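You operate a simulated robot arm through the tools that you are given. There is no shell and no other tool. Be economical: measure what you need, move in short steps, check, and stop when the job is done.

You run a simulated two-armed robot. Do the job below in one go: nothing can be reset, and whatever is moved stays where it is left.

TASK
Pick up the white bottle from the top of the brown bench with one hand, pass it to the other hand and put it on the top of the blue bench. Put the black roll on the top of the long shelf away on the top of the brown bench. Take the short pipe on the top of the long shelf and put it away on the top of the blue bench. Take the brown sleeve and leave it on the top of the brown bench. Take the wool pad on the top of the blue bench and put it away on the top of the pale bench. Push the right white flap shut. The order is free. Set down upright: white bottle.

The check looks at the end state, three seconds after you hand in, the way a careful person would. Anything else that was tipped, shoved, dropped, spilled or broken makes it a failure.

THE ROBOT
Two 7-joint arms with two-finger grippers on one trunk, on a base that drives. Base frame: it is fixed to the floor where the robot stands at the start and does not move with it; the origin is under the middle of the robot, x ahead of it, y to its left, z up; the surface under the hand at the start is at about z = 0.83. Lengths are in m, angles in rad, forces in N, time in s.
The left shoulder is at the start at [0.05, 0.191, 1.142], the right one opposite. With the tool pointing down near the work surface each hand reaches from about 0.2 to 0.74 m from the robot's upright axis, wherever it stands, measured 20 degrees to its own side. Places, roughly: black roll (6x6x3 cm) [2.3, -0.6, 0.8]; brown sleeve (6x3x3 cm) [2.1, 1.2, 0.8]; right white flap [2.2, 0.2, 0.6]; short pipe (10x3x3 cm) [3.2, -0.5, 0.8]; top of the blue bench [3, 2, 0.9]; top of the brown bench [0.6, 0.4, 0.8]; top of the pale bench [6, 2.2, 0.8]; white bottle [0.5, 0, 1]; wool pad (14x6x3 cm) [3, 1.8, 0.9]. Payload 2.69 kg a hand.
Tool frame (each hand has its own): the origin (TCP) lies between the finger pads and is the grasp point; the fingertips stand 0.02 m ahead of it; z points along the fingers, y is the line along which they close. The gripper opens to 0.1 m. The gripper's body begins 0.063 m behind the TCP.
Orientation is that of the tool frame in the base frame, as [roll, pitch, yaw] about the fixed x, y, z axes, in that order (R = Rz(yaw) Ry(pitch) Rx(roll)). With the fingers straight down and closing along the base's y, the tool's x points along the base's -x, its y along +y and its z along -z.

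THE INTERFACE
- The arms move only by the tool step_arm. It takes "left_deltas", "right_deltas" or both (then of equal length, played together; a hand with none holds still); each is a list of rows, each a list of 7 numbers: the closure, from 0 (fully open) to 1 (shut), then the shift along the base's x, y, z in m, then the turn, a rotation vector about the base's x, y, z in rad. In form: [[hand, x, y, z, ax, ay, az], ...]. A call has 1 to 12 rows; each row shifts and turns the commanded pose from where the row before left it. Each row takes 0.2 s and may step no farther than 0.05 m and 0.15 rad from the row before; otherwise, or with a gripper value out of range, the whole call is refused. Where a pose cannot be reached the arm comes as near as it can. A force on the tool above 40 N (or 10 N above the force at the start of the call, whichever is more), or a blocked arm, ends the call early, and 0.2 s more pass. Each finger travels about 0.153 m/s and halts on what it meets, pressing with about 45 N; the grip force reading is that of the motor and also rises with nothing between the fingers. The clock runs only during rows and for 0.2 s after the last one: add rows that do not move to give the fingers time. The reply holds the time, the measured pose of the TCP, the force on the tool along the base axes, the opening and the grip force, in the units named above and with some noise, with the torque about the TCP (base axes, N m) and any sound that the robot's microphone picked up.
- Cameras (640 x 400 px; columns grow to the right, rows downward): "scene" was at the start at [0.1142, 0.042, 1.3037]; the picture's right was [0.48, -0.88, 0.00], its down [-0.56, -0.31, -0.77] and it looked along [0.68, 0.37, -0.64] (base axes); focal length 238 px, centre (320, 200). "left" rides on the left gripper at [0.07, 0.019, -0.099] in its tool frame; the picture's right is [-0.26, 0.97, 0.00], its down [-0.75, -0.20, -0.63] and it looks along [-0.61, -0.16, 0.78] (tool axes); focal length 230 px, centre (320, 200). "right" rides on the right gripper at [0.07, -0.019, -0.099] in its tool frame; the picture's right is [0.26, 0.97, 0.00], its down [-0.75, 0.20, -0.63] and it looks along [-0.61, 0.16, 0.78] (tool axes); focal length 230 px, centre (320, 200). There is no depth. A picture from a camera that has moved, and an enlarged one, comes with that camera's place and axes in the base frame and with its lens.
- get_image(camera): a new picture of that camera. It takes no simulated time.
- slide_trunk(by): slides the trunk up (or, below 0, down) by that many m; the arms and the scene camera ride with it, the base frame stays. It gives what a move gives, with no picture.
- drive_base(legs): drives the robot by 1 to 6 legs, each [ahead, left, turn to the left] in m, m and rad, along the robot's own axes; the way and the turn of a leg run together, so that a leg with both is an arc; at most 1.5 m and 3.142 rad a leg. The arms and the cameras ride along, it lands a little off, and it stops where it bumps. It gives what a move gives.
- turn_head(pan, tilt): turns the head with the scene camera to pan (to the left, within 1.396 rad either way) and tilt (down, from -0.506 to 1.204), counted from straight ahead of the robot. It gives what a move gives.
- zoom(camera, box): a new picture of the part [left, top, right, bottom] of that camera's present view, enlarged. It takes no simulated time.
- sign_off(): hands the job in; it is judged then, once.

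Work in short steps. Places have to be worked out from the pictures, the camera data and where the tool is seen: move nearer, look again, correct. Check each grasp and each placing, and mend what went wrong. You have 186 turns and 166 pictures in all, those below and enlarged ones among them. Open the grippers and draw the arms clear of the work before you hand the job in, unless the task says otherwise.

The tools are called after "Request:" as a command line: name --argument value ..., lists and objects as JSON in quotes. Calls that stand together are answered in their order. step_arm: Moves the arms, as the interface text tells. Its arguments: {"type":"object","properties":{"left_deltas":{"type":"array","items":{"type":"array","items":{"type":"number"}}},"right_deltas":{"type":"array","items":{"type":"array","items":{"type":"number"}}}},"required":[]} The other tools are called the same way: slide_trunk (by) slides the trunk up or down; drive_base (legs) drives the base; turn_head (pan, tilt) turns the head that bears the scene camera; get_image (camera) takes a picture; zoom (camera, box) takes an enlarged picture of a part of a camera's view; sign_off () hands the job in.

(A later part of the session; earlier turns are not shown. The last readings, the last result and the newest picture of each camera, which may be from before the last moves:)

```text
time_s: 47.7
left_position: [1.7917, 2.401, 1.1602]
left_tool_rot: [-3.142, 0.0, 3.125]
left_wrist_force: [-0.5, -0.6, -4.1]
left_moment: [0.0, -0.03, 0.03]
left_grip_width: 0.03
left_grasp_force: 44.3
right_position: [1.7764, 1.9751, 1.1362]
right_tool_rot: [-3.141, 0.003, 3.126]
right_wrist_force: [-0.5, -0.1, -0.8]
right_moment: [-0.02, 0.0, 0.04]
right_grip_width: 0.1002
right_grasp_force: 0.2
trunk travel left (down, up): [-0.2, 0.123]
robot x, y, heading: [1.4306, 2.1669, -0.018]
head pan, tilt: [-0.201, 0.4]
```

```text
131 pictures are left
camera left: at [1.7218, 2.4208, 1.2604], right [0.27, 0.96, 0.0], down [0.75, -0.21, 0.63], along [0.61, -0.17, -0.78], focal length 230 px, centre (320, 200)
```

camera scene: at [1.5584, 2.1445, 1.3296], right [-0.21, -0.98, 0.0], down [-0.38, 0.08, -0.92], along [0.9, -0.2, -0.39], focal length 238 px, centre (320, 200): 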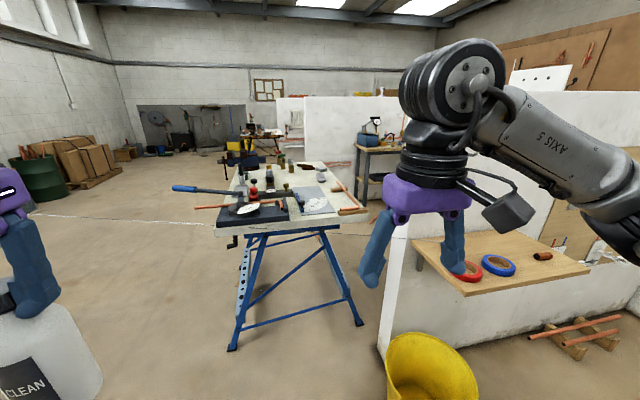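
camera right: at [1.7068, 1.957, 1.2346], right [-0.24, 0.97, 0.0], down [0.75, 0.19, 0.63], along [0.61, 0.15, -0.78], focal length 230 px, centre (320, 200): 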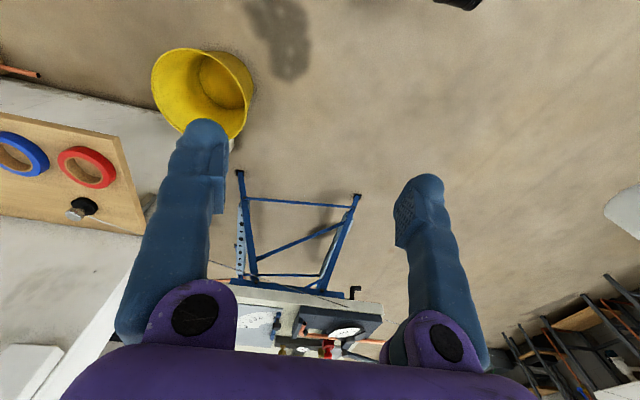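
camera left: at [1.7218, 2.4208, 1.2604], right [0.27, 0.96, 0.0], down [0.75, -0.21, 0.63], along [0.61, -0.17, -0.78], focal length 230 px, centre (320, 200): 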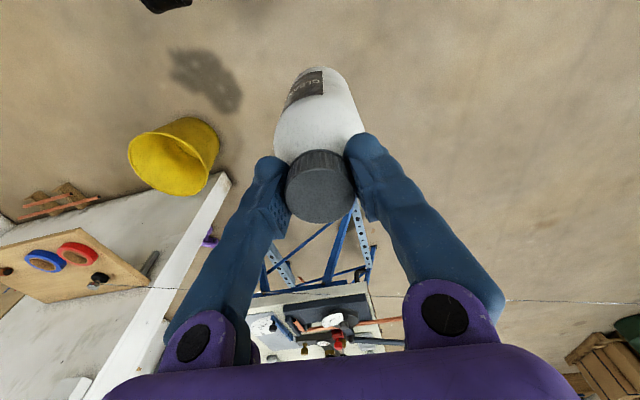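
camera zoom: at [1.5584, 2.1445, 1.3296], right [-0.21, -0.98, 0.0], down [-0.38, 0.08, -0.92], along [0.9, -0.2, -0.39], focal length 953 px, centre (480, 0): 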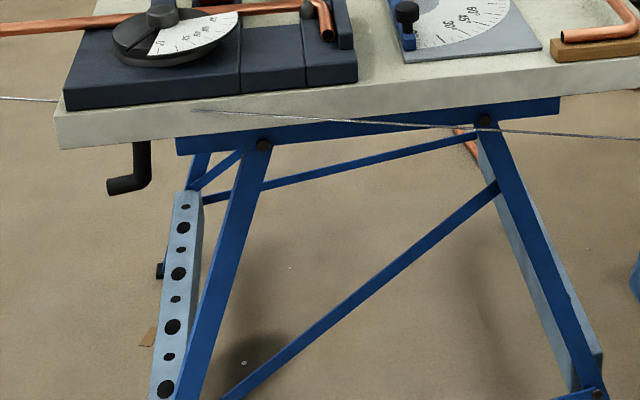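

A thin wire really seems to hang in the air. Zooming into the hand views to triangulate it.

Request:
zoom --camera "left" --box '[0, 220, 240, 370]'

Request:
zoom --camera "left" --box '[440, 240, 640, 365]'

Request:
zoom --camera "right" --box '[0, 150, 240, 300]'

Request:
zoom --camera "right" --box '[200, 220, 440, 370]'

```text
2.67 times, centred on (120, 295) of left
camera zoom: at [1.7218, 2.4208, 1.2604], right [0.27, 0.96, 0.0], down [0.75, -0.21, 0.63], along [0.61, -0.17, -0.78], focal length 614 px, centre (853, -53)
```

zoom: 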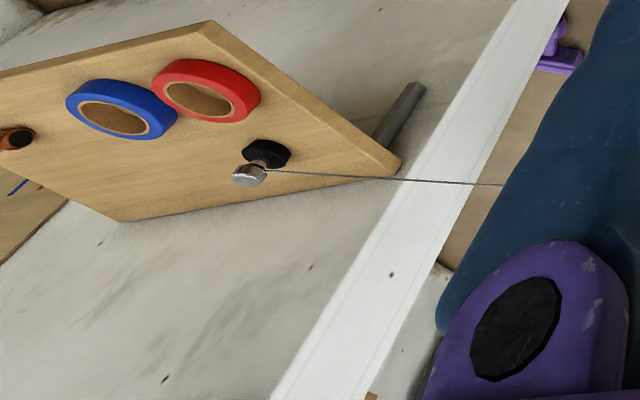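

```text
3.20 times, centred on (540, 302) of left
camera zoom: at [1.7218, 2.4208, 1.2604], right [0.27, 0.96, 0.0], down [0.75, -0.21, 0.63], along [0.61, -0.17, -0.78], focal length 736 px, centre (-384, -128)
```

zoom: 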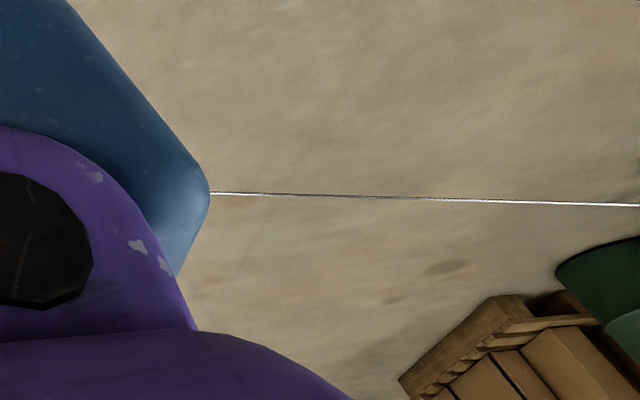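

```text
2.67 times, centred on (120, 225) of right
camera zoom: at [1.7068, 1.957, 1.2346], right [-0.24, 0.97, 0.0], down [0.75, 0.19, 0.63], along [0.61, 0.15, -0.78], focal length 614 px, centre (853, 133)
```

zoom: 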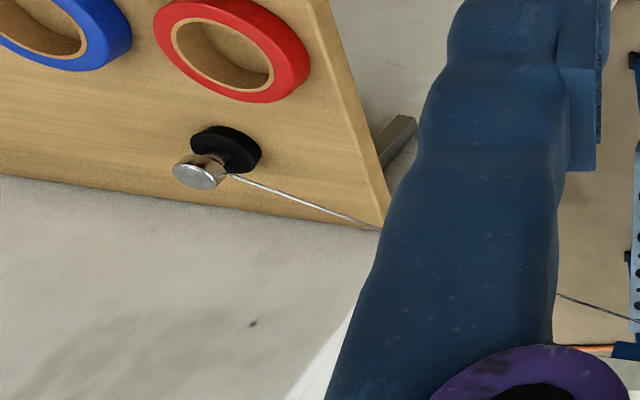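

```text
2.67 times, centred on (320, 295) of right
camera zoom: at [1.7068, 1.957, 1.2346], right [-0.24, 0.97, 0.0], down [0.75, 0.19, 0.63], along [0.61, 0.15, -0.78], focal length 614 px, centre (320, -53)
```

zoom: 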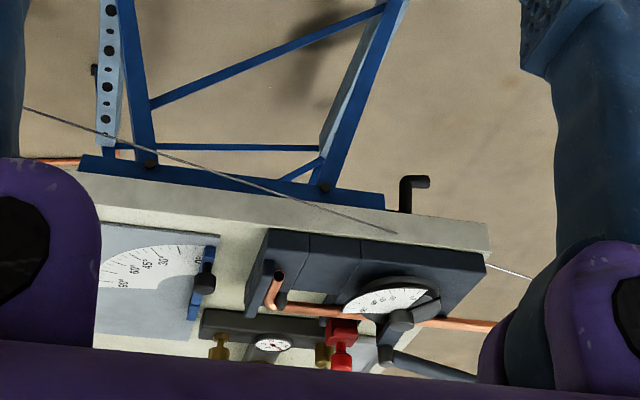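

It's a taut wire fixed to a post on the small shelf at about (2.2, 1.52, 0.84), running across in front of the blue bench. I'll look for its other end.

Request:
turn_head --pan 0.75 --tilt 0.35

Request:
get_image --camera "scene"

Request:
turn_head --pan 1.35 --tilt 0.35

Request:
get_image --camera "scene"

```text
time_s: 48.9
left_position: [1.7924, 2.4006, 1.1601]
left_tool_rot: [-3.14, 0.0, 3.126]
left_wrist_force: [0.3, -0.5, -5.6]
left_moment: [0.0, -0.02, -0.03]
left_grip_width: 0.0301
left_grasp_force: 44.8
right_position: [1.7755, 1.9749, 1.1358]
right_tool_rot: [3.141, 0.0, 3.127]
right_wrist_force: [0.1, -0.7, -0.6]
right_moment: [0.0, -0.01, 0.05]
right_grip_width: 0.0997
right_grasp_force: 0.2
trunk travel left (down, up): [-0.2, 0.123]
robot x, y, heading: [1.4274, 2.1672, -0.021]
head pan, tilt: [0.75, 0.351]
```

```text
126 pictures are left
camera scene: at [1.5371, 2.2266, 1.3341], right [0.67, -0.74, 0.0], down [-0.26, -0.23, -0.94], along [0.7, 0.63, -0.34], focal length 238 px, centre (320, 200)
```

scene: 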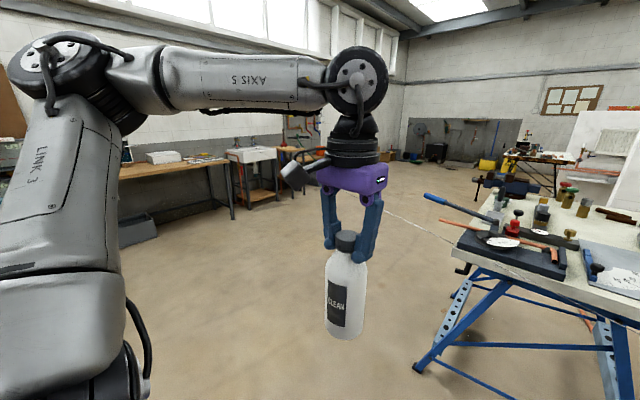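

```text
time_s: 49.9
left_position: [1.7916, 2.4005, 1.1591]
left_tool_rot: [3.141, -0.001, 3.125]
left_wrist_force: [0.1, 0.1, -4.5]
left_moment: [-0.01, 0.02, 0.01]
left_grip_width: 0.03
left_grasp_force: 45.2
right_position: [1.7766, 1.9752, 1.1354]
right_tool_rot: [3.141, 0.0, 3.126]
right_wrist_force: [0.5, -0.3, 0.2]
right_moment: [0.01, -0.01, -0.02]
right_grip_width: 0.0997
right_grasp_force: 0.1
trunk travel left (down, up): [-0.2, 0.123]
robot x, y, heading: [1.4263, 2.161, -0.019]
head pan, tilt: [1.349, 0.351]
```

```text
125 pictures are left
camera scene: at [1.49, 2.2548, 1.3341], right [0.97, -0.24, 0.0], down [-0.08, -0.33, -0.94], along [0.22, 0.91, -0.34], focal length 238 px, centre (320, 200)
```

scene: 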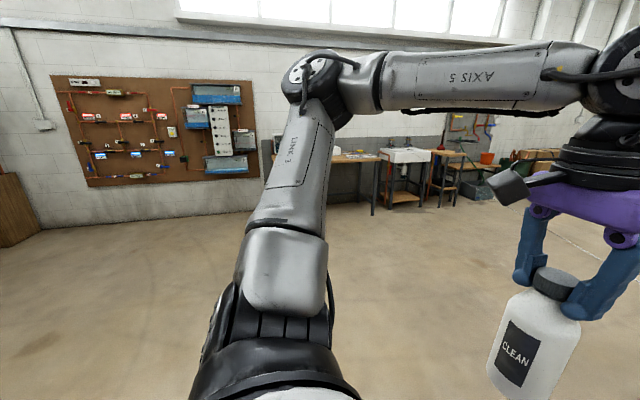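

Request:
zoom --camera "scene" --box '[480, 140, 640, 280]'

Request:
turn_head --pan 0.9 --tilt 0.3

Request:
zoom --camera "scene" --box '[220, 120, 520, 300]'

```text
2.86 times, centred on (560, 210) of scene
camera zoom: at [1.49, 2.2548, 1.3341], right [0.97, -0.24, 0.0], down [-0.08, -0.33, -0.94], along [0.22, 0.91, -0.34], focal length 681 px, centre (-366, 171)
```

zoom: 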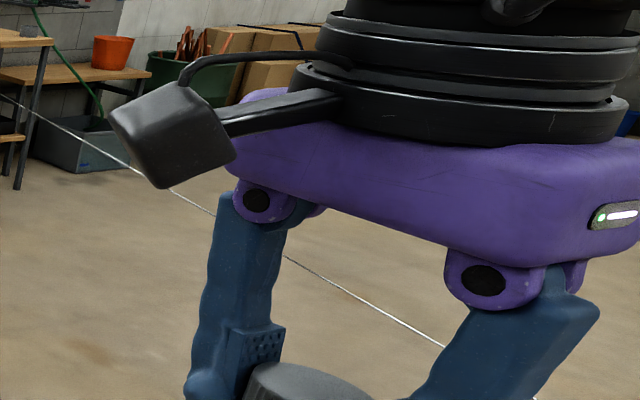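

```text
time_s: 50.8
left_position: [1.792, 2.4014, 1.16]
left_tool_rot: [3.141, -0.001, 3.125]
left_wrist_force: [-0.5, -0.9, -4.5]
left_moment: [-0.02, 0.01, 0.01]
left_grip_width: 0.0303
left_grasp_force: 44.9
right_position: [1.7761, 1.976, 1.1365]
right_tool_rot: [-3.141, 0.001, 3.126]
right_wrist_force: [0.7, -1.0, -0.7]
right_moment: [0.0, 0.01, -0.05]
right_grip_width: 0.0999
right_grasp_force: 0.2
trunk travel left (down, up): [-0.2, 0.123]
robot x, y, heading: [1.4283, 2.1608, -0.016]
head pan, tilt: [0.901, 0.3]
```

```text
2.13 times, centred on (370, 210) of scene
camera zoom: at [1.5271, 2.2366, 1.3388], right [0.77, -0.63, 0.0], down [-0.19, -0.23, -0.96], along [0.6, 0.74, -0.3], focal length 508 px, centre (213, 179)
```

zoom: 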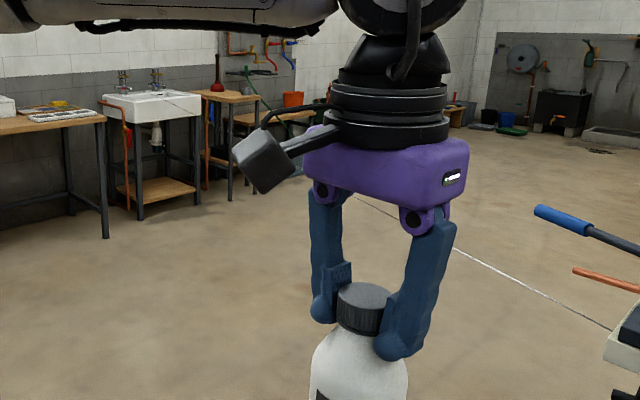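

The wire runs all the way to the left wall, so this aisle is closed at about x≈2.3, and the far side must be reached by going around the right side. But the sleeve shelf is reachable from here: I'll strafe right to take the sleeve with the free right hand (sleeve ≈ (2.09, 1.21, 0.8)).

Request:
drive_base --legs '[[0.0, -0.75, 0.017]]'

Request:
turn_head --pan -0.25 --tilt 0.6

Request:
get_image --camera "scene"

Request:
get_image --camera "right"

```text
time_s: 57.9
left_position: [1.7772, 1.6447, 1.16]
left_tool_rot: [-3.141, -0.001, 3.123]
left_wrist_force: [0.1, 0.5, -6.3]
left_moment: [-0.01, 0.01, -0.04]
left_grip_width: 0.03
left_grasp_force: 45.2
right_position: [1.7625, 1.221, 1.1367]
right_tool_rot: [3.141, 0.001, 3.124]
right_wrist_force: [-0.1, 0.7, -0.3]
right_moment: [-0.01, -0.01, 0.0]
right_grip_width: 0.1001
right_grasp_force: 0.0
trunk travel left (down, up): [-0.2, 0.123]
robot x, y, heading: [1.4178, 1.4125, -0.017]
head pan, tilt: [0.901, 0.3]
```

```text
time_s: 59.2
left_position: [1.7796, 1.6462, 1.1596]
left_tool_rot: [3.141, 0.001, 3.123]
left_wrist_force: [-0.4, -1.1, -5.0]
left_moment: [0.0, -0.02, -0.04]
left_grip_width: 0.0301
left_grasp_force: 44.9
right_position: [1.7622, 1.2194, 1.1357]
right_tool_rot: [-3.14, -0.002, 3.121]
right_wrist_force: [0.1, 0.3, -0.2]
right_moment: [-0.04, 0.03, -0.01]
right_grip_width: 0.1
right_grasp_force: 0.1
trunk travel left (down, up): [-0.2, 0.123]
robot x, y, heading: [1.4121, 1.4107, -0.019]
head pan, tilt: [-0.25, 0.6]
```

```text
122 pictures are left
camera scene: at [1.5401, 1.3869, 1.3114], right [-0.26, -0.96, 0.0], down [-0.54, 0.15, -0.83], along [0.8, -0.22, -0.56], focal length 238 px, centre (320, 200)
```

scene: 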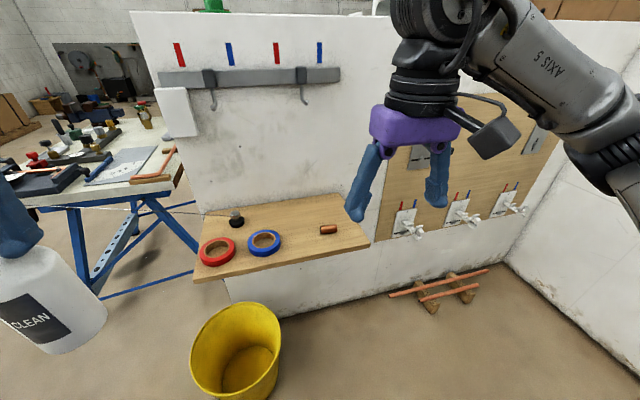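

```text
121 pictures are left
camera right: at [1.6931, 1.2022, 1.2346], right [-0.24, 0.97, 0.0], down [0.75, 0.19, 0.63], along [0.61, 0.15, -0.78], focal length 230 px, centre (320, 200)
```

right: 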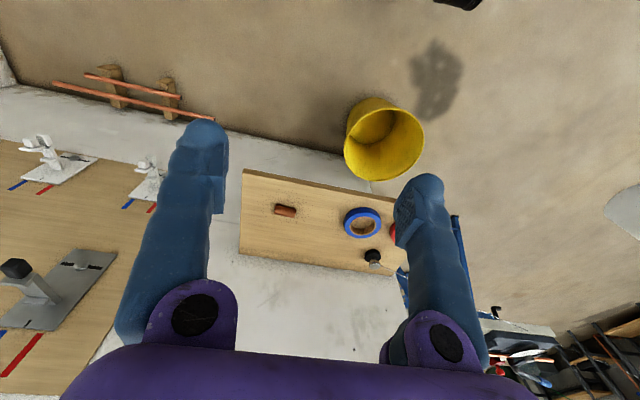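

The sleeve is at ≈(2.085, 1.209) lying along y. I'll grip it by its ends (closing along y), with the hand tilted back 0.42 rad to keep the wrist clear of the wall hooks.

Request:
step_arm --right_deltas '[[0, 0.035, 0, -0.02, 0, -0.14, 0], [0, 0.035, 0, -0.02, 0, -0.14, 0], [0, 0.035, 0, -0.02, 0, -0.14, 0], [0, 0.04, -0.002, -0.025, 0, 0, 0.02], [0, 0.04, -0.002, -0.025, 0, 0, 0], [0, 0.04, -0.002, -0.025, 0, 0, 0], [0, 0.03, -0.002, -0.035, 0, 0, 0], [0, 0.02, -0.002, -0.035, 0, 0, 0], [0, 0, 0, 0, 0, 0, 0]]'

Request:
get_image --camera "right"

Request:
get_image --camera "scene"

```text
time_s: 61.2
left_position: [1.7791, 1.6451, 1.1603]
left_tool_rot: [-3.141, 0.0, 3.121]
left_wrist_force: [0.5, -0.4, -4.4]
left_moment: [-0.01, -0.02, -0.03]
left_grip_width: 0.0302
left_grasp_force: 45.0
right_position: [2.0387, 1.2088, 0.9331]
right_tool_rot: [3.133, 0.422, -3.141]
right_wrist_force: [-0.5, -0.3, 0.0]
right_moment: [0.0, -0.01, -0.01]
right_grip_width: 0.1
right_grasp_force: 0.2
trunk travel left (down, up): [-0.2, 0.123]
robot x, y, heading: [1.4114, 1.4094, -0.015]
head pan, tilt: [-0.25, 0.6]
```

```text
120 pictures are left
camera right: at [1.9357, 1.189, 0.994], right [-0.24, 0.97, -0.1], down [0.43, 0.19, 0.88], along [0.87, 0.17, -0.46], focal length 230 px, centre (320, 200)
```

right: 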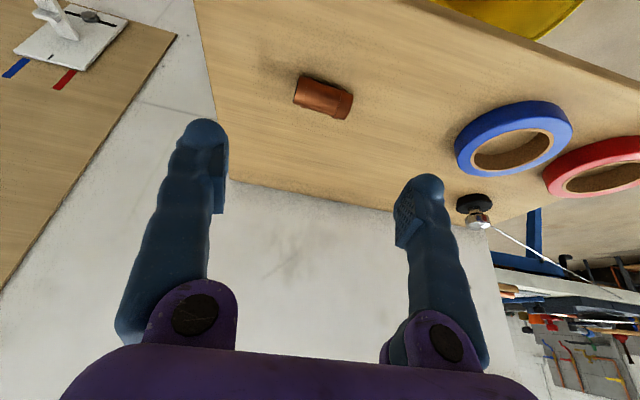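

```text
119 pictures are left
camera scene: at [1.5398, 1.3868, 1.3114], right [-0.27, -0.96, 0.0], down [-0.54, 0.15, -0.83], along [0.8, -0.22, -0.56], focal length 238 px, centre (320, 200)
```

scene: 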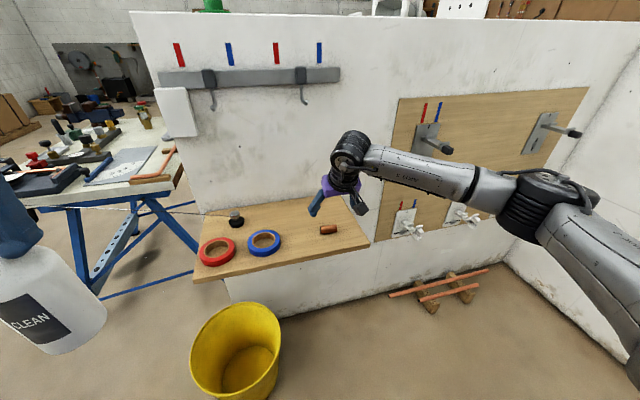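

The sleeve centre is at ≈(2.082, 1.211). Moving over it and down.

Request:
step_arm --right_deltas '[[0, 0.022, 0.001, -0.04, 0, 0, 0], [0, 0.022, 0.001, -0.04, 0, 0, 0], [0, 0, 0, -0.02, 0, 0, 0], [0, 0, 0, 0, 0, 0, 0]]'

Request:
get_image --camera "right"

```text
time_s: 62.2
left_position: [1.7794, 1.6458, 1.1608]
left_tool_rot: [-3.14, 0.0, 3.121]
left_wrist_force: [-0.2, -0.2, -4.6]
left_moment: [-0.01, 0.0, 0.02]
left_grip_width: 0.0301
left_grasp_force: 44.7
right_position: [2.0812, 1.2094, 0.831]
right_tool_rot: [3.134, 0.421, 3.141]
right_wrist_force: [-0.7, 0.3, -0.5]
right_moment: [0.03, -0.01, -0.02]
right_grip_width: 0.0998
right_grasp_force: 0.2
trunk travel left (down, up): [-0.2, 0.123]
robot x, y, heading: [1.4159, 1.4084, -0.024]
head pan, tilt: [-0.25, 0.6]
```

```text
118 pictures are left
camera right: at [1.9774, 1.1899, 0.8929], right [-0.24, 0.97, -0.1], down [0.43, 0.19, 0.88], along [0.87, 0.17, -0.46], focal length 230 px, centre (320, 200)
```

right: 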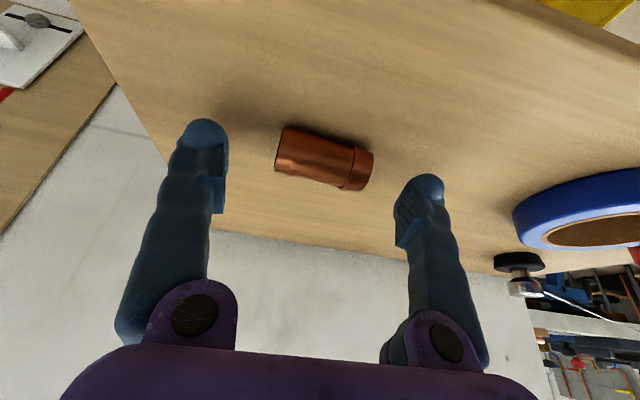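

Centred; lowering another ~1.8 cm, then closing on the ends.

Request:
step_arm --right_deltas '[[0, 0.006, 0.001, -0.009, 0, 0, 0], [0, 0.002, 0, -0.008, 0, 0, 0], [0, 0, 0, 0, 0, 0, 0]]'

Request:
step_arm --right_deltas '[[0.6, 0, 0, 0, 0, 0, 0], [0.6, 0, 0, 0, 0, 0, 0], [0.6, 0, 0, 0, 0, 0, 0]]'

Request:
get_image --camera "right"

```text
time_s: 63.0
left_position: [1.7768, 1.6469, 1.1604]
left_tool_rot: [-3.139, 0.004, 3.121]
left_wrist_force: [0.3, 0.4, -4.8]
left_moment: [-0.04, 0.0, 0.01]
left_grip_width: 0.0303
left_grasp_force: 44.9
right_position: [2.0893, 1.2111, 0.8194]
right_tool_rot: [3.135, 0.425, 3.14]
right_wrist_force: [-11.8, -1.3, 21.2]
right_moment: [-1.19, 0.26, -0.7]
right_grip_width: 0.1002
right_grasp_force: 0.1
trunk travel left (down, up): [-0.2, 0.123]
robot x, y, heading: [1.4183, 1.4084, -0.017]
head pan, tilt: [-0.25, 0.6]
```

```text
time_s: 63.4
left_position: [1.7785, 1.6471, 1.1592]
left_tool_rot: [3.142, -0.004, 3.121]
left_wrist_force: [0.5, 0.3, -4.6]
left_moment: [0.0, 0.03, -0.02]
left_grip_width: 0.0297
left_grasp_force: 45.1
right_position: [2.0931, 1.2034, 0.8231]
right_tool_rot: [-3.141, 0.433, 3.134]
right_wrist_force: [-3.0, -2.8, 16.2]
right_moment: [-0.2, 0.13, 0.05]
right_grip_width: 0.0486
right_grasp_force: 44.8
trunk travel left (down, up): [-0.2, 0.123]
robot x, y, heading: [1.4176, 1.412, -0.02]
head pan, tilt: [-0.25, 0.6]
stopped in row 1 (right hand): the force on the tool passed its limit at 60 N (the readings are from after the stop); the commanded pose is now the measured one
```

```text
117 pictures are left
camera right: at [1.9896, 1.1854, 0.8821], right [-0.23, 0.97, -0.11], down [0.42, 0.2, 0.89], along [0.88, 0.16, -0.45], focal length 230 px, centre (320, 200)
```

right: 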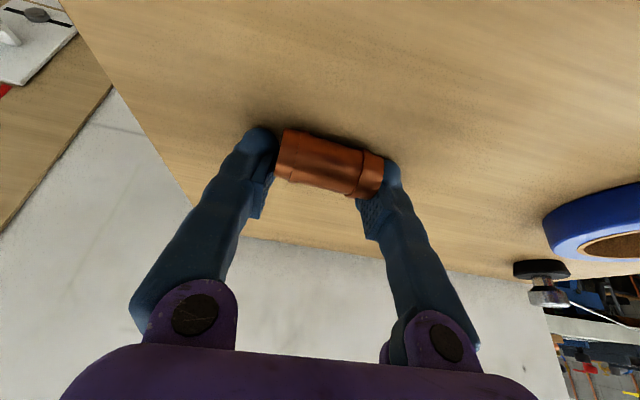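

The fingers met the shelf lightly but have gripped the sleeve (0.049 m). Lifting it clear and back.

Request:
step_arm --right_deltas '[[0.7, 0, 0, 0.01, 0, 0, 0], [0.7, 0, 0, 0.02, 0, 0, 0], [0.7, -0.01, 0, 0.04, 0, 0, 0], [0.7, -0.02, 0, 0.04, 0, 0, 0], [0.7, -0.03, 0, 0.03, 0, 0, 0]]'

Request:
get_image --camera "right"

```text
time_s: 64.6
left_position: [1.78, 1.6451, 1.1606]
left_tool_rot: [-3.141, -0.001, 3.121]
left_wrist_force: [0.2, -0.4, -6.1]
left_moment: [0.01, -0.01, 0.01]
left_grip_width: 0.0299
left_grasp_force: 45.5
right_position: [2.0328, 1.2013, 0.9562]
right_tool_rot: [-3.141, 0.426, 3.134]
right_wrist_force: [-0.1, -0.1, -0.7]
right_moment: [0.04, -0.01, 0.0]
right_grip_width: 0.03
right_grasp_force: 0.0
trunk travel left (down, up): [-0.2, 0.123]
robot x, y, heading: [1.4129, 1.4121, -0.022]
head pan, tilt: [-0.25, 0.6]
```

```text
116 pictures are left
camera right: at [1.9283, 1.1835, 1.0168], right [-0.23, 0.97, -0.11], down [0.42, 0.2, 0.88], along [0.88, 0.16, -0.46], focal length 230 px, centre (320, 200)
```

right: 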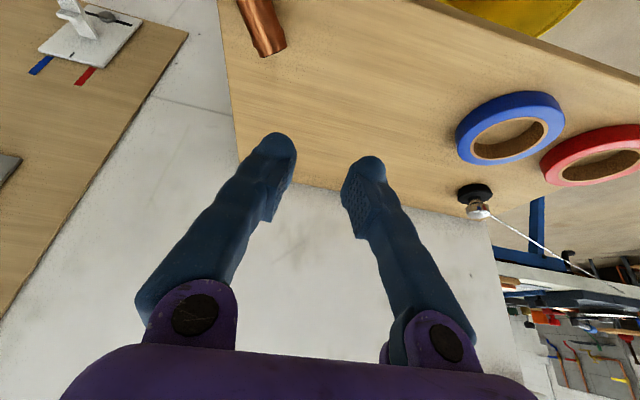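

The sleeve slipped out and turned. Checking where it lies now.

Request:
get_image --camera "scene"

Request:
zoom --camera "scene" --box '[180, 170, 420, 320]'

```text
115 pictures are left
camera scene: at [1.5394, 1.3863, 1.3114], right [-0.27, -0.96, 0.0], down [-0.54, 0.15, -0.83], along [0.8, -0.22, -0.56], focal length 238 px, centre (320, 200)
```

scene: 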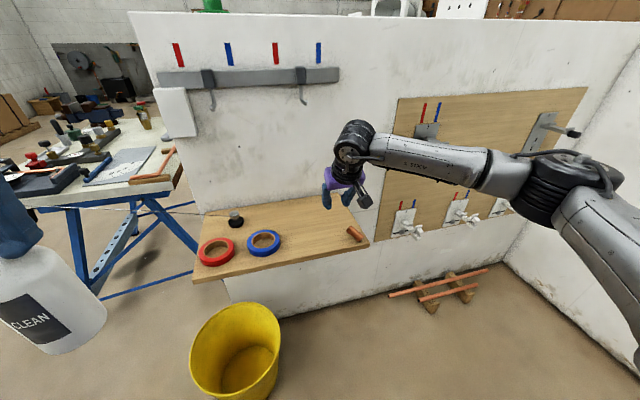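

```text
2.67 times, centred on (300, 245) of scene
camera zoom: at [1.5394, 1.3863, 1.3114], right [-0.27, -0.96, 0.0], down [-0.54, 0.15, -0.83], along [0.8, -0.22, -0.56], focal length 635 px, centre (373, 80)
```

zoom: 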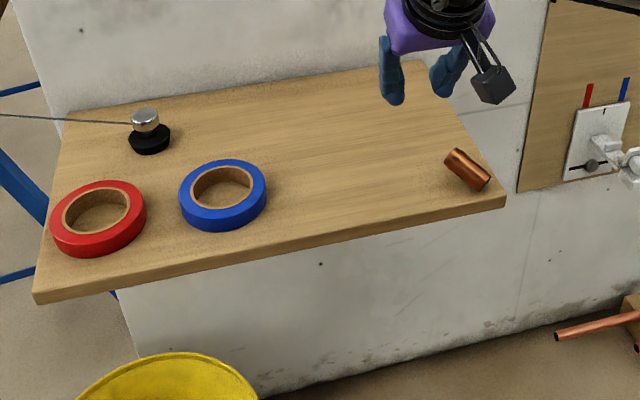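

The sleeve now lies at ≈(2.04, 1.137), axis about 20° from x. I'll make the hand vertical, yaw +0.36, and open over it for a cross-wise grip.

Request:
step_arm --right_deltas '[[0, 0, -0.015, 0, 0, 0.14, 0], [0, 0, -0.015, 0, 0, 0.14, 0], [0, 0.004, -0.015, 0, 0, 0.146, 0], [0, 0.004, -0.015, 0, 0, 0, 0.12], [0, 0, -0.004, 0, 0, 0, 0.12], [0, 0, 0, -0.01, 0, 0, 0.12], [0, 0, 0, 0, 0, 0, 0]]'

Request:
get_image --camera "right"

```text
time_s: 66.2
left_position: [1.7796, 1.644, 1.1594]
left_tool_rot: [-3.141, -0.001, 3.121]
left_wrist_force: [-0.6, 0.4, -5.7]
left_moment: [-0.02, 0.01, -0.01]
left_grip_width: 0.03
left_grasp_force: 45.1
right_position: [2.0396, 1.1393, 0.9469]
right_tool_rot: [-3.138, -0.001, -2.787]
right_wrist_force: [0.1, -0.6, -0.5]
right_moment: [0.0, 0.0, -0.02]
right_grip_width: 0.0999
right_grasp_force: 0.1
trunk travel left (down, up): [-0.2, 0.123]
robot x, y, heading: [1.4151, 1.4091, -0.018]
head pan, tilt: [-0.25, 0.6]
```

```text
113 pictures are left
camera right: at [1.9827, 1.0969, 1.0444], right [-0.58, 0.82, 0.0], down [0.63, 0.45, 0.63], along [0.51, 0.36, -0.78], focal length 230 px, centre (320, 200)
```

right: 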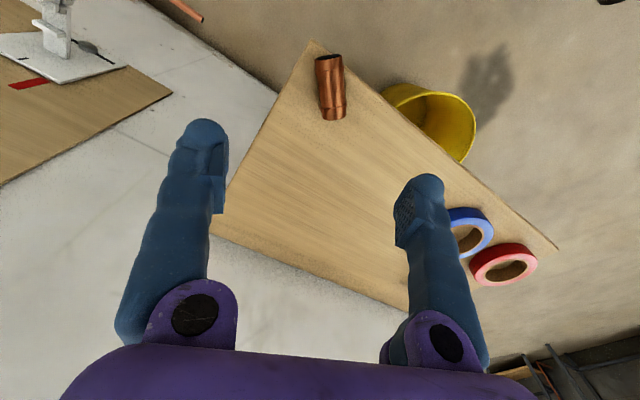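

Request:
zoom --camera "right" --box '[270, 30, 390, 130]'

```text
4.00 times, centred on (330, 80) of right
camera zoom: at [1.9827, 1.0969, 1.0444], right [-0.58, 0.82, 0.0], down [0.63, 0.45, 0.63], along [0.51, 0.36, -0.78], focal length 920 px, centre (280, 680)
```

zoom: 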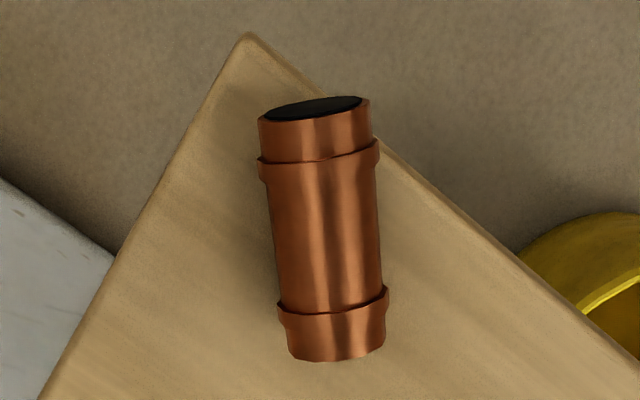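

Calibrating with the shelf edges, the sleeve's axis is at ≈42°, centre (2.021, 1.136). Rotating another 0.37 and descending.

Request:
step_arm --right_deltas '[[0, -0.009, -0.002, 0, 0, 0, 0.13], [0, -0.009, -0.001, -0.02, 0, 0, 0.12], [0, 0, 0, -0.03, 0, 0, 0.12], [0, 0, 0, -0.035, 0, 0, 0], [0, 0, 0, -0.028, 0, 0, 0], [0, 0, 0, 0, 0, 0, 0]]'

Request:
get_image --camera "right"

```text
time_s: 67.6
left_position: [1.7786, 1.6448, 1.1599]
left_tool_rot: [3.142, 0.001, 3.12]
left_wrist_force: [-0.4, -0.3, -5.2]
left_moment: [-0.02, -0.02, 0.03]
left_grip_width: 0.0298
left_grasp_force: 44.8
right_position: [2.038, 1.1396, 0.8714]
right_tool_rot: [-3.137, 0.004, -2.749]
right_wrist_force: [-0.5, -0.7, -0.5]
right_moment: [0.02, 0.0, -0.02]
right_grip_width: 0.1
right_grasp_force: 0.1
right hand out of reach, approached as far as the arm can: row 1, 2, 3
trunk travel left (down, up): [-0.2, 0.123]
robot x, y, heading: [1.4165, 1.4126, -0.016]
head pan, tilt: [-0.25, 0.6]
```

```text
111 pictures are left
camera right: at [1.9802, 1.0963, 0.97], right [-0.61, 0.79, 0.0], down [0.62, 0.47, 0.63], along [0.5, 0.38, -0.78], focal length 230 px, centre (320, 200)
```

right: 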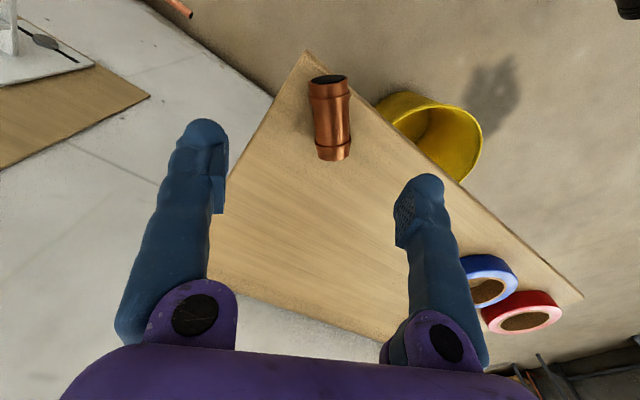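

The wrist hit its yaw limit, so I'll back the hand off and turn the base left 0.35 rad for a better angle.

Request:
step_arm --right_deltas '[[0, -0.02, 0, 0.04, 0, 0, 0], [0, -0.03, 0, 0.04, 0, 0, 0], [0, -0.04, 0, 0.02, 0, 0, 0], [0, -0.04, 0, 0, 0, 0, 0], [0, -0.04, 0, 0, 0, 0, 0], [0, -0.04, 0, 0, 0, 0, 0]]'

Request:
drive_base --legs '[[0, 0, 0.35]]'

Request:
get_image --camera "right"

```text
time_s: 69.0
left_position: [1.7783, 1.6454, 1.1592]
left_tool_rot: [-3.141, 0.0, 3.119]
left_wrist_force: [0.3, -1.0, -4.6]
left_moment: [-0.03, -0.01, 0.02]
left_grip_width: 0.0301
left_grasp_force: 44.9
right_position: [1.8299, 1.1388, 0.9704]
right_tool_rot: [-3.139, 0.002, -2.751]
right_wrist_force: [-0.1, 0.2, -0.2]
right_moment: [0.01, -0.02, 0.01]
right_grip_width: 0.0999
right_grasp_force: 0.2
trunk travel left (down, up): [-0.2, 0.123]
robot x, y, heading: [1.4149, 1.4109, -0.016]
head pan, tilt: [-0.25, 0.6]
```

```text
time_s: 70.5
left_position: [1.6694, 1.7604, 1.1595]
left_tool_rot: [-3.141, -0.001, -2.793]
left_wrist_force: [0.7, 0.1, -5.5]
left_moment: [-0.01, 0.02, -0.02]
left_grip_width: 0.0299
left_grasp_force: 44.6
right_position: [1.8998, 1.3086, 0.9701]
right_tool_rot: [-3.137, 0.0, -2.381]
right_wrist_force: [0.2, 0.4, 0.1]
right_moment: [-0.02, -0.02, 0.0]
right_grip_width: 0.0997
right_grasp_force: 0.0
trunk travel left (down, up): [-0.2, 0.123]
robot x, y, heading: [1.4138, 1.4118, 0.35]
head pan, tilt: [-0.25, 0.6]
```

```text
110 pictures are left
camera right: at [1.8629, 1.2452, 1.069], right [-0.85, 0.52, 0.0], down [0.4, 0.66, 0.63], along [0.33, 0.54, -0.78], focal length 230 px, centre (320, 200)
```

right: 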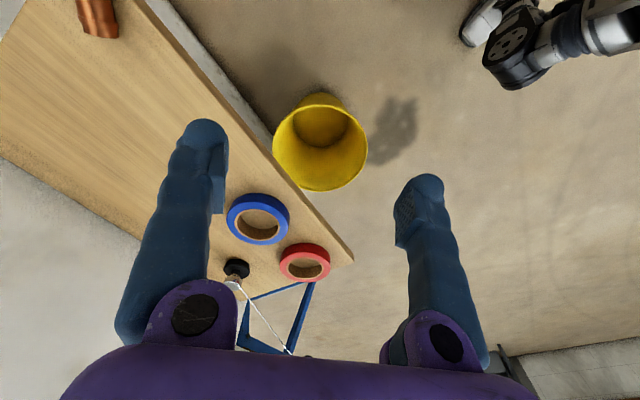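

The tool yaw is now 43.6°. Moving over the sleeve.

Request:
step_arm --right_deltas '[[0, 0.024, -0.0345, -0.008, 0, 0, 0], [0, 0.024, -0.0345, -0.008, 0, 0, 0], [0, 0.024, -0.0345, -0.008, 0, 0, 0], [0, 0.024, -0.0345, -0.008, 0, 0, 0], [0, 0.024, -0.0345, -0.008, 0, 0, 0], [0, 0, 0, -0.04, 0, 0, 0], [0, 0, 0, 0, 0, 0, 0]]'

Request:
get_image --camera "right"

```text
time_s: 72.2
left_position: [1.6695, 1.7602, 1.1598]
left_tool_rot: [-3.141, -0.001, -2.792]
left_wrist_force: [0.2, 0.4, -5.9]
left_moment: [0.0, 0.0, 0.02]
left_grip_width: 0.0297
left_grasp_force: 45.2
right_position: [1.9906, 1.1783, 0.901]
right_tool_rot: [-3.139, 0.002, -2.382]
right_wrist_force: [-0.2, 0.6, 0.8]
right_moment: [0.02, 0.0, -0.01]
right_grip_width: 0.1001
right_grasp_force: 0.0
right hand out of reach, approached as far as the arm can: row 4, 5
trunk travel left (down, up): [-0.2, 0.123]
robot x, y, heading: [1.4153, 1.4089, 0.347]
head pan, tilt: [-0.25, 0.6]
```

```text
109 pictures are left
camera right: at [1.9528, 1.1166, 0.9996], right [-0.85, 0.52, 0.0], down [0.4, 0.66, 0.63], along [0.33, 0.54, -0.78], focal length 230 px, centre (320, 200)
```

right: 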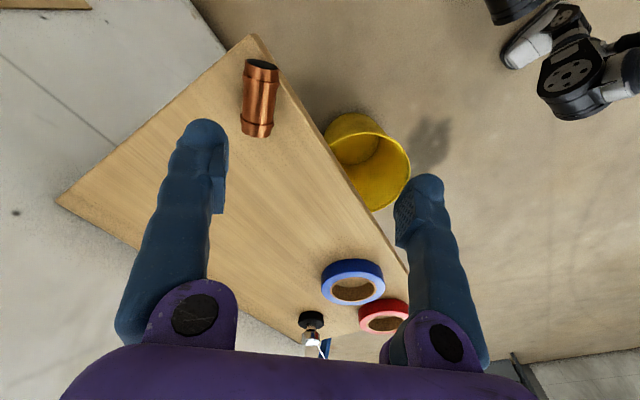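

Nearly: the arm is short by (0.03, −0.042), so I'll shift the base that bit (fingertips are 5 cm above the shelf).

Request:
drive_base --legs '[[0.015, -0.06, 0]]'

Request:
get_image --camera "right"

```text
time_s: 73.3
left_position: [1.7048, 1.7102, 1.1604]
left_tool_rot: [-3.14, -0.002, -2.794]
left_wrist_force: [-0.5, -0.8, -5.2]
left_moment: [0.01, -0.05, 0.01]
left_grip_width: 0.0299
left_grasp_force: 44.8
right_position: [2.0241, 1.129, 0.9015]
right_tool_rot: [-3.138, 0.001, -2.383]
right_wrist_force: [-0.1, -0.7, -0.2]
right_moment: [-0.01, 0.03, 0.03]
right_grip_width: 0.1
right_grasp_force: 0.1
trunk travel left (down, up): [-0.2, 0.123]
robot x, y, heading: [1.4488, 1.3614, 0.348]
head pan, tilt: [-0.25, 0.6]
```

```text
108 pictures are left
camera right: at [1.9865, 1.0667, 0.9994], right [-0.85, 0.52, 0.0], down [0.4, 0.66, 0.63], along [0.33, 0.54, -0.78], focal length 230 px, centre (320, 200)
```

right: 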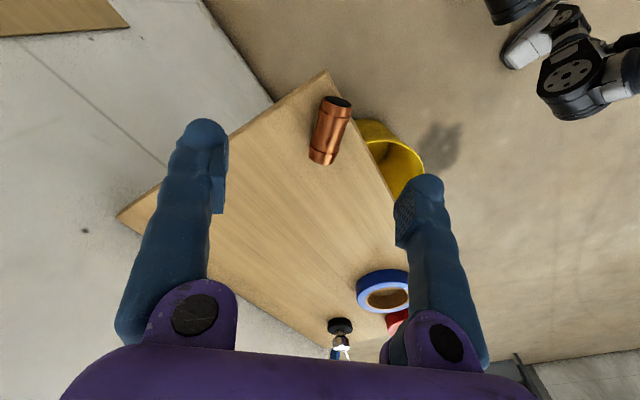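

Sleeve centre confirmed at ≈(2.02, 1.135), axis 44°. Descending and gripping.

Request:
step_arm --right_deltas '[[0, -0.003, 0.006, -0.03, 0, 0, 0], [0, 0, 0, -0.03, 0, 0, 0], [0, 0, 0, -0.016, 0, 0, 0], [0, 0, 0, 0, 0, 0, 0]]'

Request:
get_image --camera "right"

```text
time_s: 74.3
left_position: [1.7051, 1.7102, 1.1602]
left_tool_rot: [3.142, 0.0, -2.795]
left_wrist_force: [0.7, -1.0, -4.8]
left_moment: [0.02, 0.0, 0.01]
left_grip_width: 0.0298
left_grasp_force: 44.6
right_position: [2.0215, 1.1358, 0.8254]
right_tool_rot: [-3.137, 0.002, -2.38]
right_wrist_force: [0.0, 0.0, 0.8]
right_moment: [0.02, 0.0, 0.02]
right_grip_width: 0.1
right_grasp_force: 0.1
trunk travel left (down, up): [-0.2, 0.123]
robot x, y, heading: [1.4499, 1.3632, 0.344]
head pan, tilt: [-0.25, 0.6]
```

```text
107 pictures are left
camera right: at [1.9845, 1.0746, 0.9236], right [-0.85, 0.52, 0.0], down [0.4, 0.66, 0.63], along [0.33, 0.54, -0.78], focal length 230 px, centre (320, 200)
```

right: 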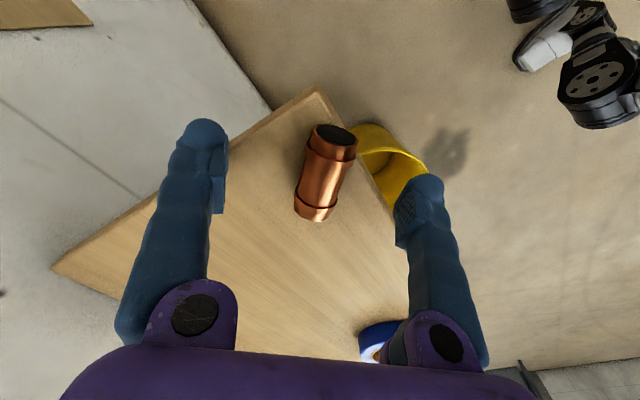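

Request:
step_arm --right_deltas '[[0.5, 0, 0, -0.003, 0, 0, 0], [0.95, 0, 0, 0, 0, 0, 0], [0.95, 0, 0, 0, 0, 0, 0], [0.95, 0, 0, 0, 0, 0, 0], [0.95, 0, 0, 0.03, 0, 0, 0], [0.95, 0, 0, 0.04, 0, 0, 0], [0.95, 0, 0, 0.04, 0, 0, 0]]'

Request:
get_image --camera "right"

```text
time_s: 75.9
left_position: [1.7042, 1.7107, 1.1596]
left_tool_rot: [-3.141, 0.0, -2.794]
left_wrist_force: [-0.6, 0.7, -5.1]
left_moment: [-0.01, 0.0, 0.04]
left_grip_width: 0.0301
left_grasp_force: 44.6
right_position: [2.0184, 1.1378, 0.9353]
right_tool_rot: [-3.138, 0.0, -2.383]
right_wrist_force: [-0.2, -0.2, 0.2]
right_moment: [-0.01, 0.0, -0.04]
right_grip_width: 0.0249
right_grasp_force: 44.9
trunk travel left (down, up): [-0.2, 0.123]
robot x, y, heading: [1.4493, 1.3616, 0.349]
head pan, tilt: [-0.25, 0.6]
```

```text
106 pictures are left
camera right: at [1.9811, 1.0754, 1.0333], right [-0.85, 0.52, 0.0], down [0.4, 0.66, 0.63], along [0.33, 0.53, -0.78], focal length 230 px, centre (320, 200)
```

right: 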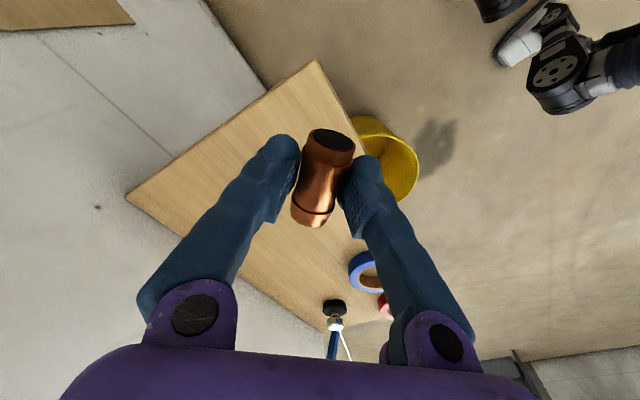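

The sleeve is held (0.025 m). Tucking the right arm, then driving back around the brown bench's left end to its front.

Request:
step_arm --right_deltas '[[0.95, -0.03, 0.02, 0.03, 0, 0, 0], [0.95, -0.03, 0.02, 0.03, 0, 0, 0], [0.95, -0.03, 0.025, 0.03, 0, 0, 0], [0.95, -0.03, 0.03, 0.02, 0, 0, 0], [0.95, -0.03, 0.035, 0.02, 0, 0, 0], [0.95, -0.025, 0.035, 0.02, 0, 0, 0]]'

Request:
drive_base --legs '[[0, 0, -0.35], [-0.2, 0.35, 0], [-1.35, 0, 0], [0, -1.45, 0]]'

Request:
turn_head --pan -0.3 --tilt 0.75

Request:
get_image --camera "scene"

```text
refused: row 5 steps farther than a row can; nothing moved
```

```text
time_s: 100.0
left_position: [0.2254, 0.4864, 1.16]
left_tool_rot: [3.141, -0.001, -3.13]
left_wrist_force: [-0.3, -0.4, -4.8]
left_moment: [-0.02, 0.04, 0.04]
left_grip_width: 0.03
left_grasp_force: 45.0
right_position: [0.3325, -0.1589, 0.9337]
right_tool_rot: [-3.137, 0.0, -2.717]
right_wrist_force: [0.2, -0.3, -0.5]
right_moment: [0.01, -0.03, 0.0]
right_grip_width: 0.0248
right_grasp_force: 45.4
trunk travel left (down, up): [-0.2, 0.123]
robot x, y, heading: [-0.132, 0.238, 0.01]
head pan, tilt: [-0.25, 0.6]
```

```text
time_s: 100.7
left_position: [0.225, 0.4877, 1.1589]
left_tool_rot: [3.141, -0.003, -3.13]
left_wrist_force: [-0.2, -0.1, -4.8]
left_moment: [0.0, 0.01, 0.02]
left_grip_width: 0.0302
left_grasp_force: 44.8
right_position: [0.3324, -0.1592, 0.9348]
right_tool_rot: [-3.139, 0.0, -2.718]
right_wrist_force: [-0.9, -1.0, 0.5]
right_moment: [-0.02, 0.02, -0.01]
right_grip_width: 0.0249
right_grasp_force: 44.8
trunk travel left (down, up): [-0.2, 0.123]
robot x, y, heading: [-0.1293, 0.241, 0.015]
head pan, tilt: [-0.3, 0.75]
```

```text
105 pictures are left
camera scene: at [-0.0126, 0.2181, 1.2985], right [-0.28, -0.96, 0.0], down [-0.65, 0.19, -0.73], along [0.7, -0.21, -0.68], focal length 238 px, centre (320, 200)
```

scene: 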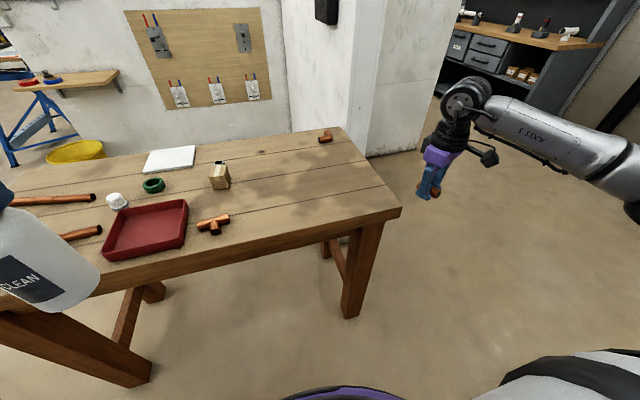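

Arrived in front of the bench (the tuck row was too long, but the sleeve is still held and nothing looks disturbed). Placing the sleeve in the free area near (0.50, 0.02).

Request:
step_arm --right_deltas '[[0.95, 0.033, 0.035, 0.005, 0, 0, 0], [0.95, 0.033, 0.035, 0, 0, 0, 0], [0.95, 0.033, 0.035, 0, 0, 0, 0], [0.95, 0.033, 0.035, 0, 0, 0, 0], [0.95, 0.033, 0.035, 0, 0, 0, 0], [0.95, 0, 0, -0.035, 0, 0, 0], [0.95, 0, 0, -0.03, 0, 0, 0], [0.95, 0, 0, 0, 0, 0, 0]]'

Request:
get_image --camera "right"

Request:
get_image --camera "scene"

```text
time_s: 102.5
left_position: [0.2251, 0.487, 1.1604]
left_tool_rot: [3.141, -0.004, -3.131]
left_wrist_force: [0.2, -0.2, -4.7]
left_moment: [0.0, -0.01, 0.0]
left_grip_width: 0.03
left_grasp_force: 44.8
right_position: [0.4987, 0.0156, 0.8732]
right_tool_rot: [-3.137, 0.001, -2.717]
right_wrist_force: [0.0, 0.3, 0.3]
right_moment: [-0.01, 0.01, 0.02]
right_grip_width: 0.025
right_grasp_force: 44.8
trunk travel left (down, up): [-0.2, 0.123]
robot x, y, heading: [-0.1283, 0.2389, 0.011]
head pan, tilt: [-0.3, 0.75]
```

```text
104 pictures are left
camera right: at [0.4424, -0.0289, 0.9715], right [-0.63, 0.77, 0.0], down [0.6, 0.49, 0.63], along [0.49, 0.4, -0.78], focal length 230 px, centre (320, 200)
```

right: 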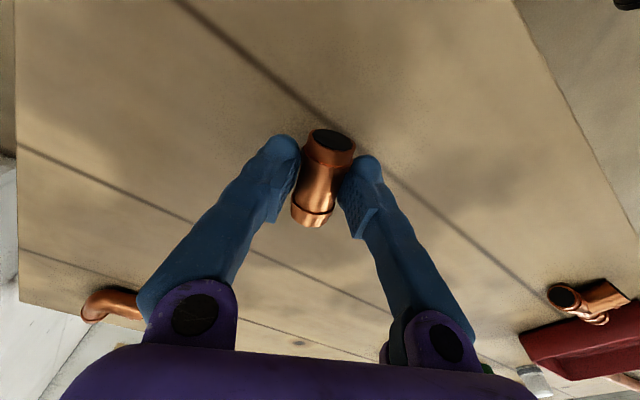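

```text
103 pictures are left
camera scene: at [-0.0127, 0.218, 1.2985], right [-0.28, -0.96, 0.0], down [-0.65, 0.19, -0.73], along [0.7, -0.21, -0.68], focal length 238 px, centre (320, 200)
```

scene: 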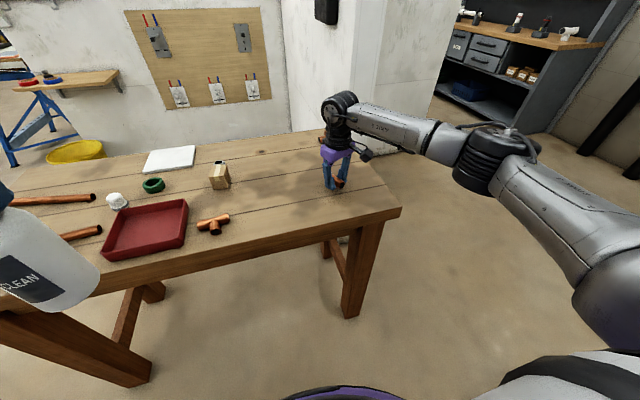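

Over the free area. Lowering gently until contact.

Request:
step_arm --right_deltas '[[0.95, 0, 0, -0.008, 0, 0, 0], [0.95, 0, 0, -0.006, 0, 0, 0], [0.95, 0, 0, -0.004, 0, 0, 0], [0.95, 0, 0, 0, 0, 0, 0]]'

```text
time_s: 103.5
left_position: [0.2245, 0.4867, 1.1591]
left_tool_rot: [3.142, -0.002, -3.129]
left_wrist_force: [0.3, 0.9, -4.9]
left_moment: [-0.02, 0.01, 0.02]
left_grip_width: 0.0299
left_grasp_force: 44.7
right_position: [0.4981, 0.0167, 0.8572]
right_tool_rot: [-3.139, 0.001, -2.717]
right_wrist_force: [-0.5, -0.2, -1.5]
right_moment: [0.0, 0.02, 0.0]
right_grip_width: 0.0248
right_grasp_force: 44.8
trunk travel left (down, up): [-0.2, 0.123]
robot x, y, heading: [-0.1326, 0.2358, 0.014]
head pan, tilt: [-0.3, 0.75]
```

Request:
step_arm --right_deltas '[[0.95, 0, 0, -0.003, 0, 0, 0], [0.95, 0, 0, -0.003, 0, 0, 0], [0.95, 0, 0, 0, 0, 0, 0]]'

```text
time_s: 104.3
left_position: [0.2244, 0.4868, 1.1607]
left_tool_rot: [3.141, -0.001, -3.129]
left_wrist_force: [1.1, 0.2, -5.1]
left_moment: [0.01, 0.01, 0.01]
left_grip_width: 0.03
left_grasp_force: 44.5
right_position: [0.499, 0.0156, 0.8524]
right_tool_rot: [-3.138, 0.0, -2.717]
right_wrist_force: [-0.1, -0.8, 1.1]
right_moment: [-0.01, 0.06, 0.02]
right_grip_width: 0.0246
right_grasp_force: 44.8
trunk travel left (down, up): [-0.2, 0.123]
robot x, y, heading: [-0.1307, 0.2422, 0.01]
head pan, tilt: [-0.3, 0.75]
```

Request:
step_arm --right_deltas '[[0.95, 0, 0, -0.002, 0, 0, 0], [0.95, 0, 0, 0, 0, 0, 0], [0.65, 0, 0, 0, 0, 0, 0], [0.4, 0, 0, 0, 0, 0, 0], [0.2, 0, 0, 0, 0, 0, 0], [0, 0, 0, 0.04, 0, 0, 0], [0, 0, 0, 0.05, 0, 0, 0], [0, 0, 0, 0.05, 0, 0, 0]]'

Request:
get_image --camera "right"

```text
time_s: 106.1
left_position: [0.2255, 0.4865, 1.159]
left_tool_rot: [-3.141, 0.0, -3.13]
left_wrist_force: [-0.3, 0.2, -5.7]
left_moment: [-0.01, -0.01, 0.0]
left_grip_width: 0.0301
left_grasp_force: 45.0
right_position: [0.4961, 0.0143, 0.9855]
right_tool_rot: [-3.137, 0.003, -2.717]
right_wrist_force: [-1.0, 0.1, -0.2]
right_moment: [0.01, -0.02, -0.02]
right_grip_width: 0.1002
right_grasp_force: 0.0
trunk travel left (down, up): [-0.2, 0.123]
robot x, y, heading: [-0.1341, 0.2394, 0.019]
head pan, tilt: [-0.3, 0.75]
```

```text
102 pictures are left
camera right: at [0.4404, -0.0316, 1.085], right [-0.63, 0.77, 0.0], down [0.6, 0.49, 0.63], along [0.49, 0.4, -0.78], focal length 230 px, centre (320, 200)
```

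right: 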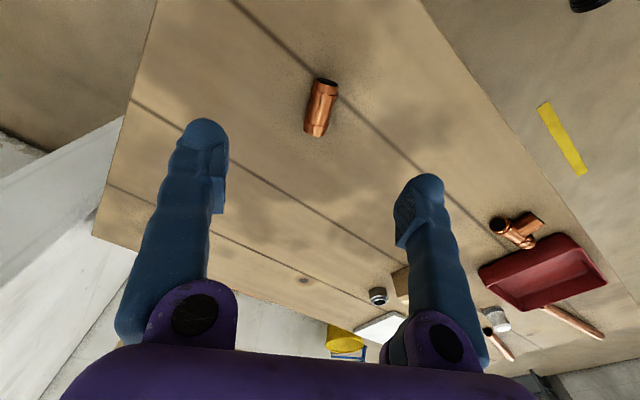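

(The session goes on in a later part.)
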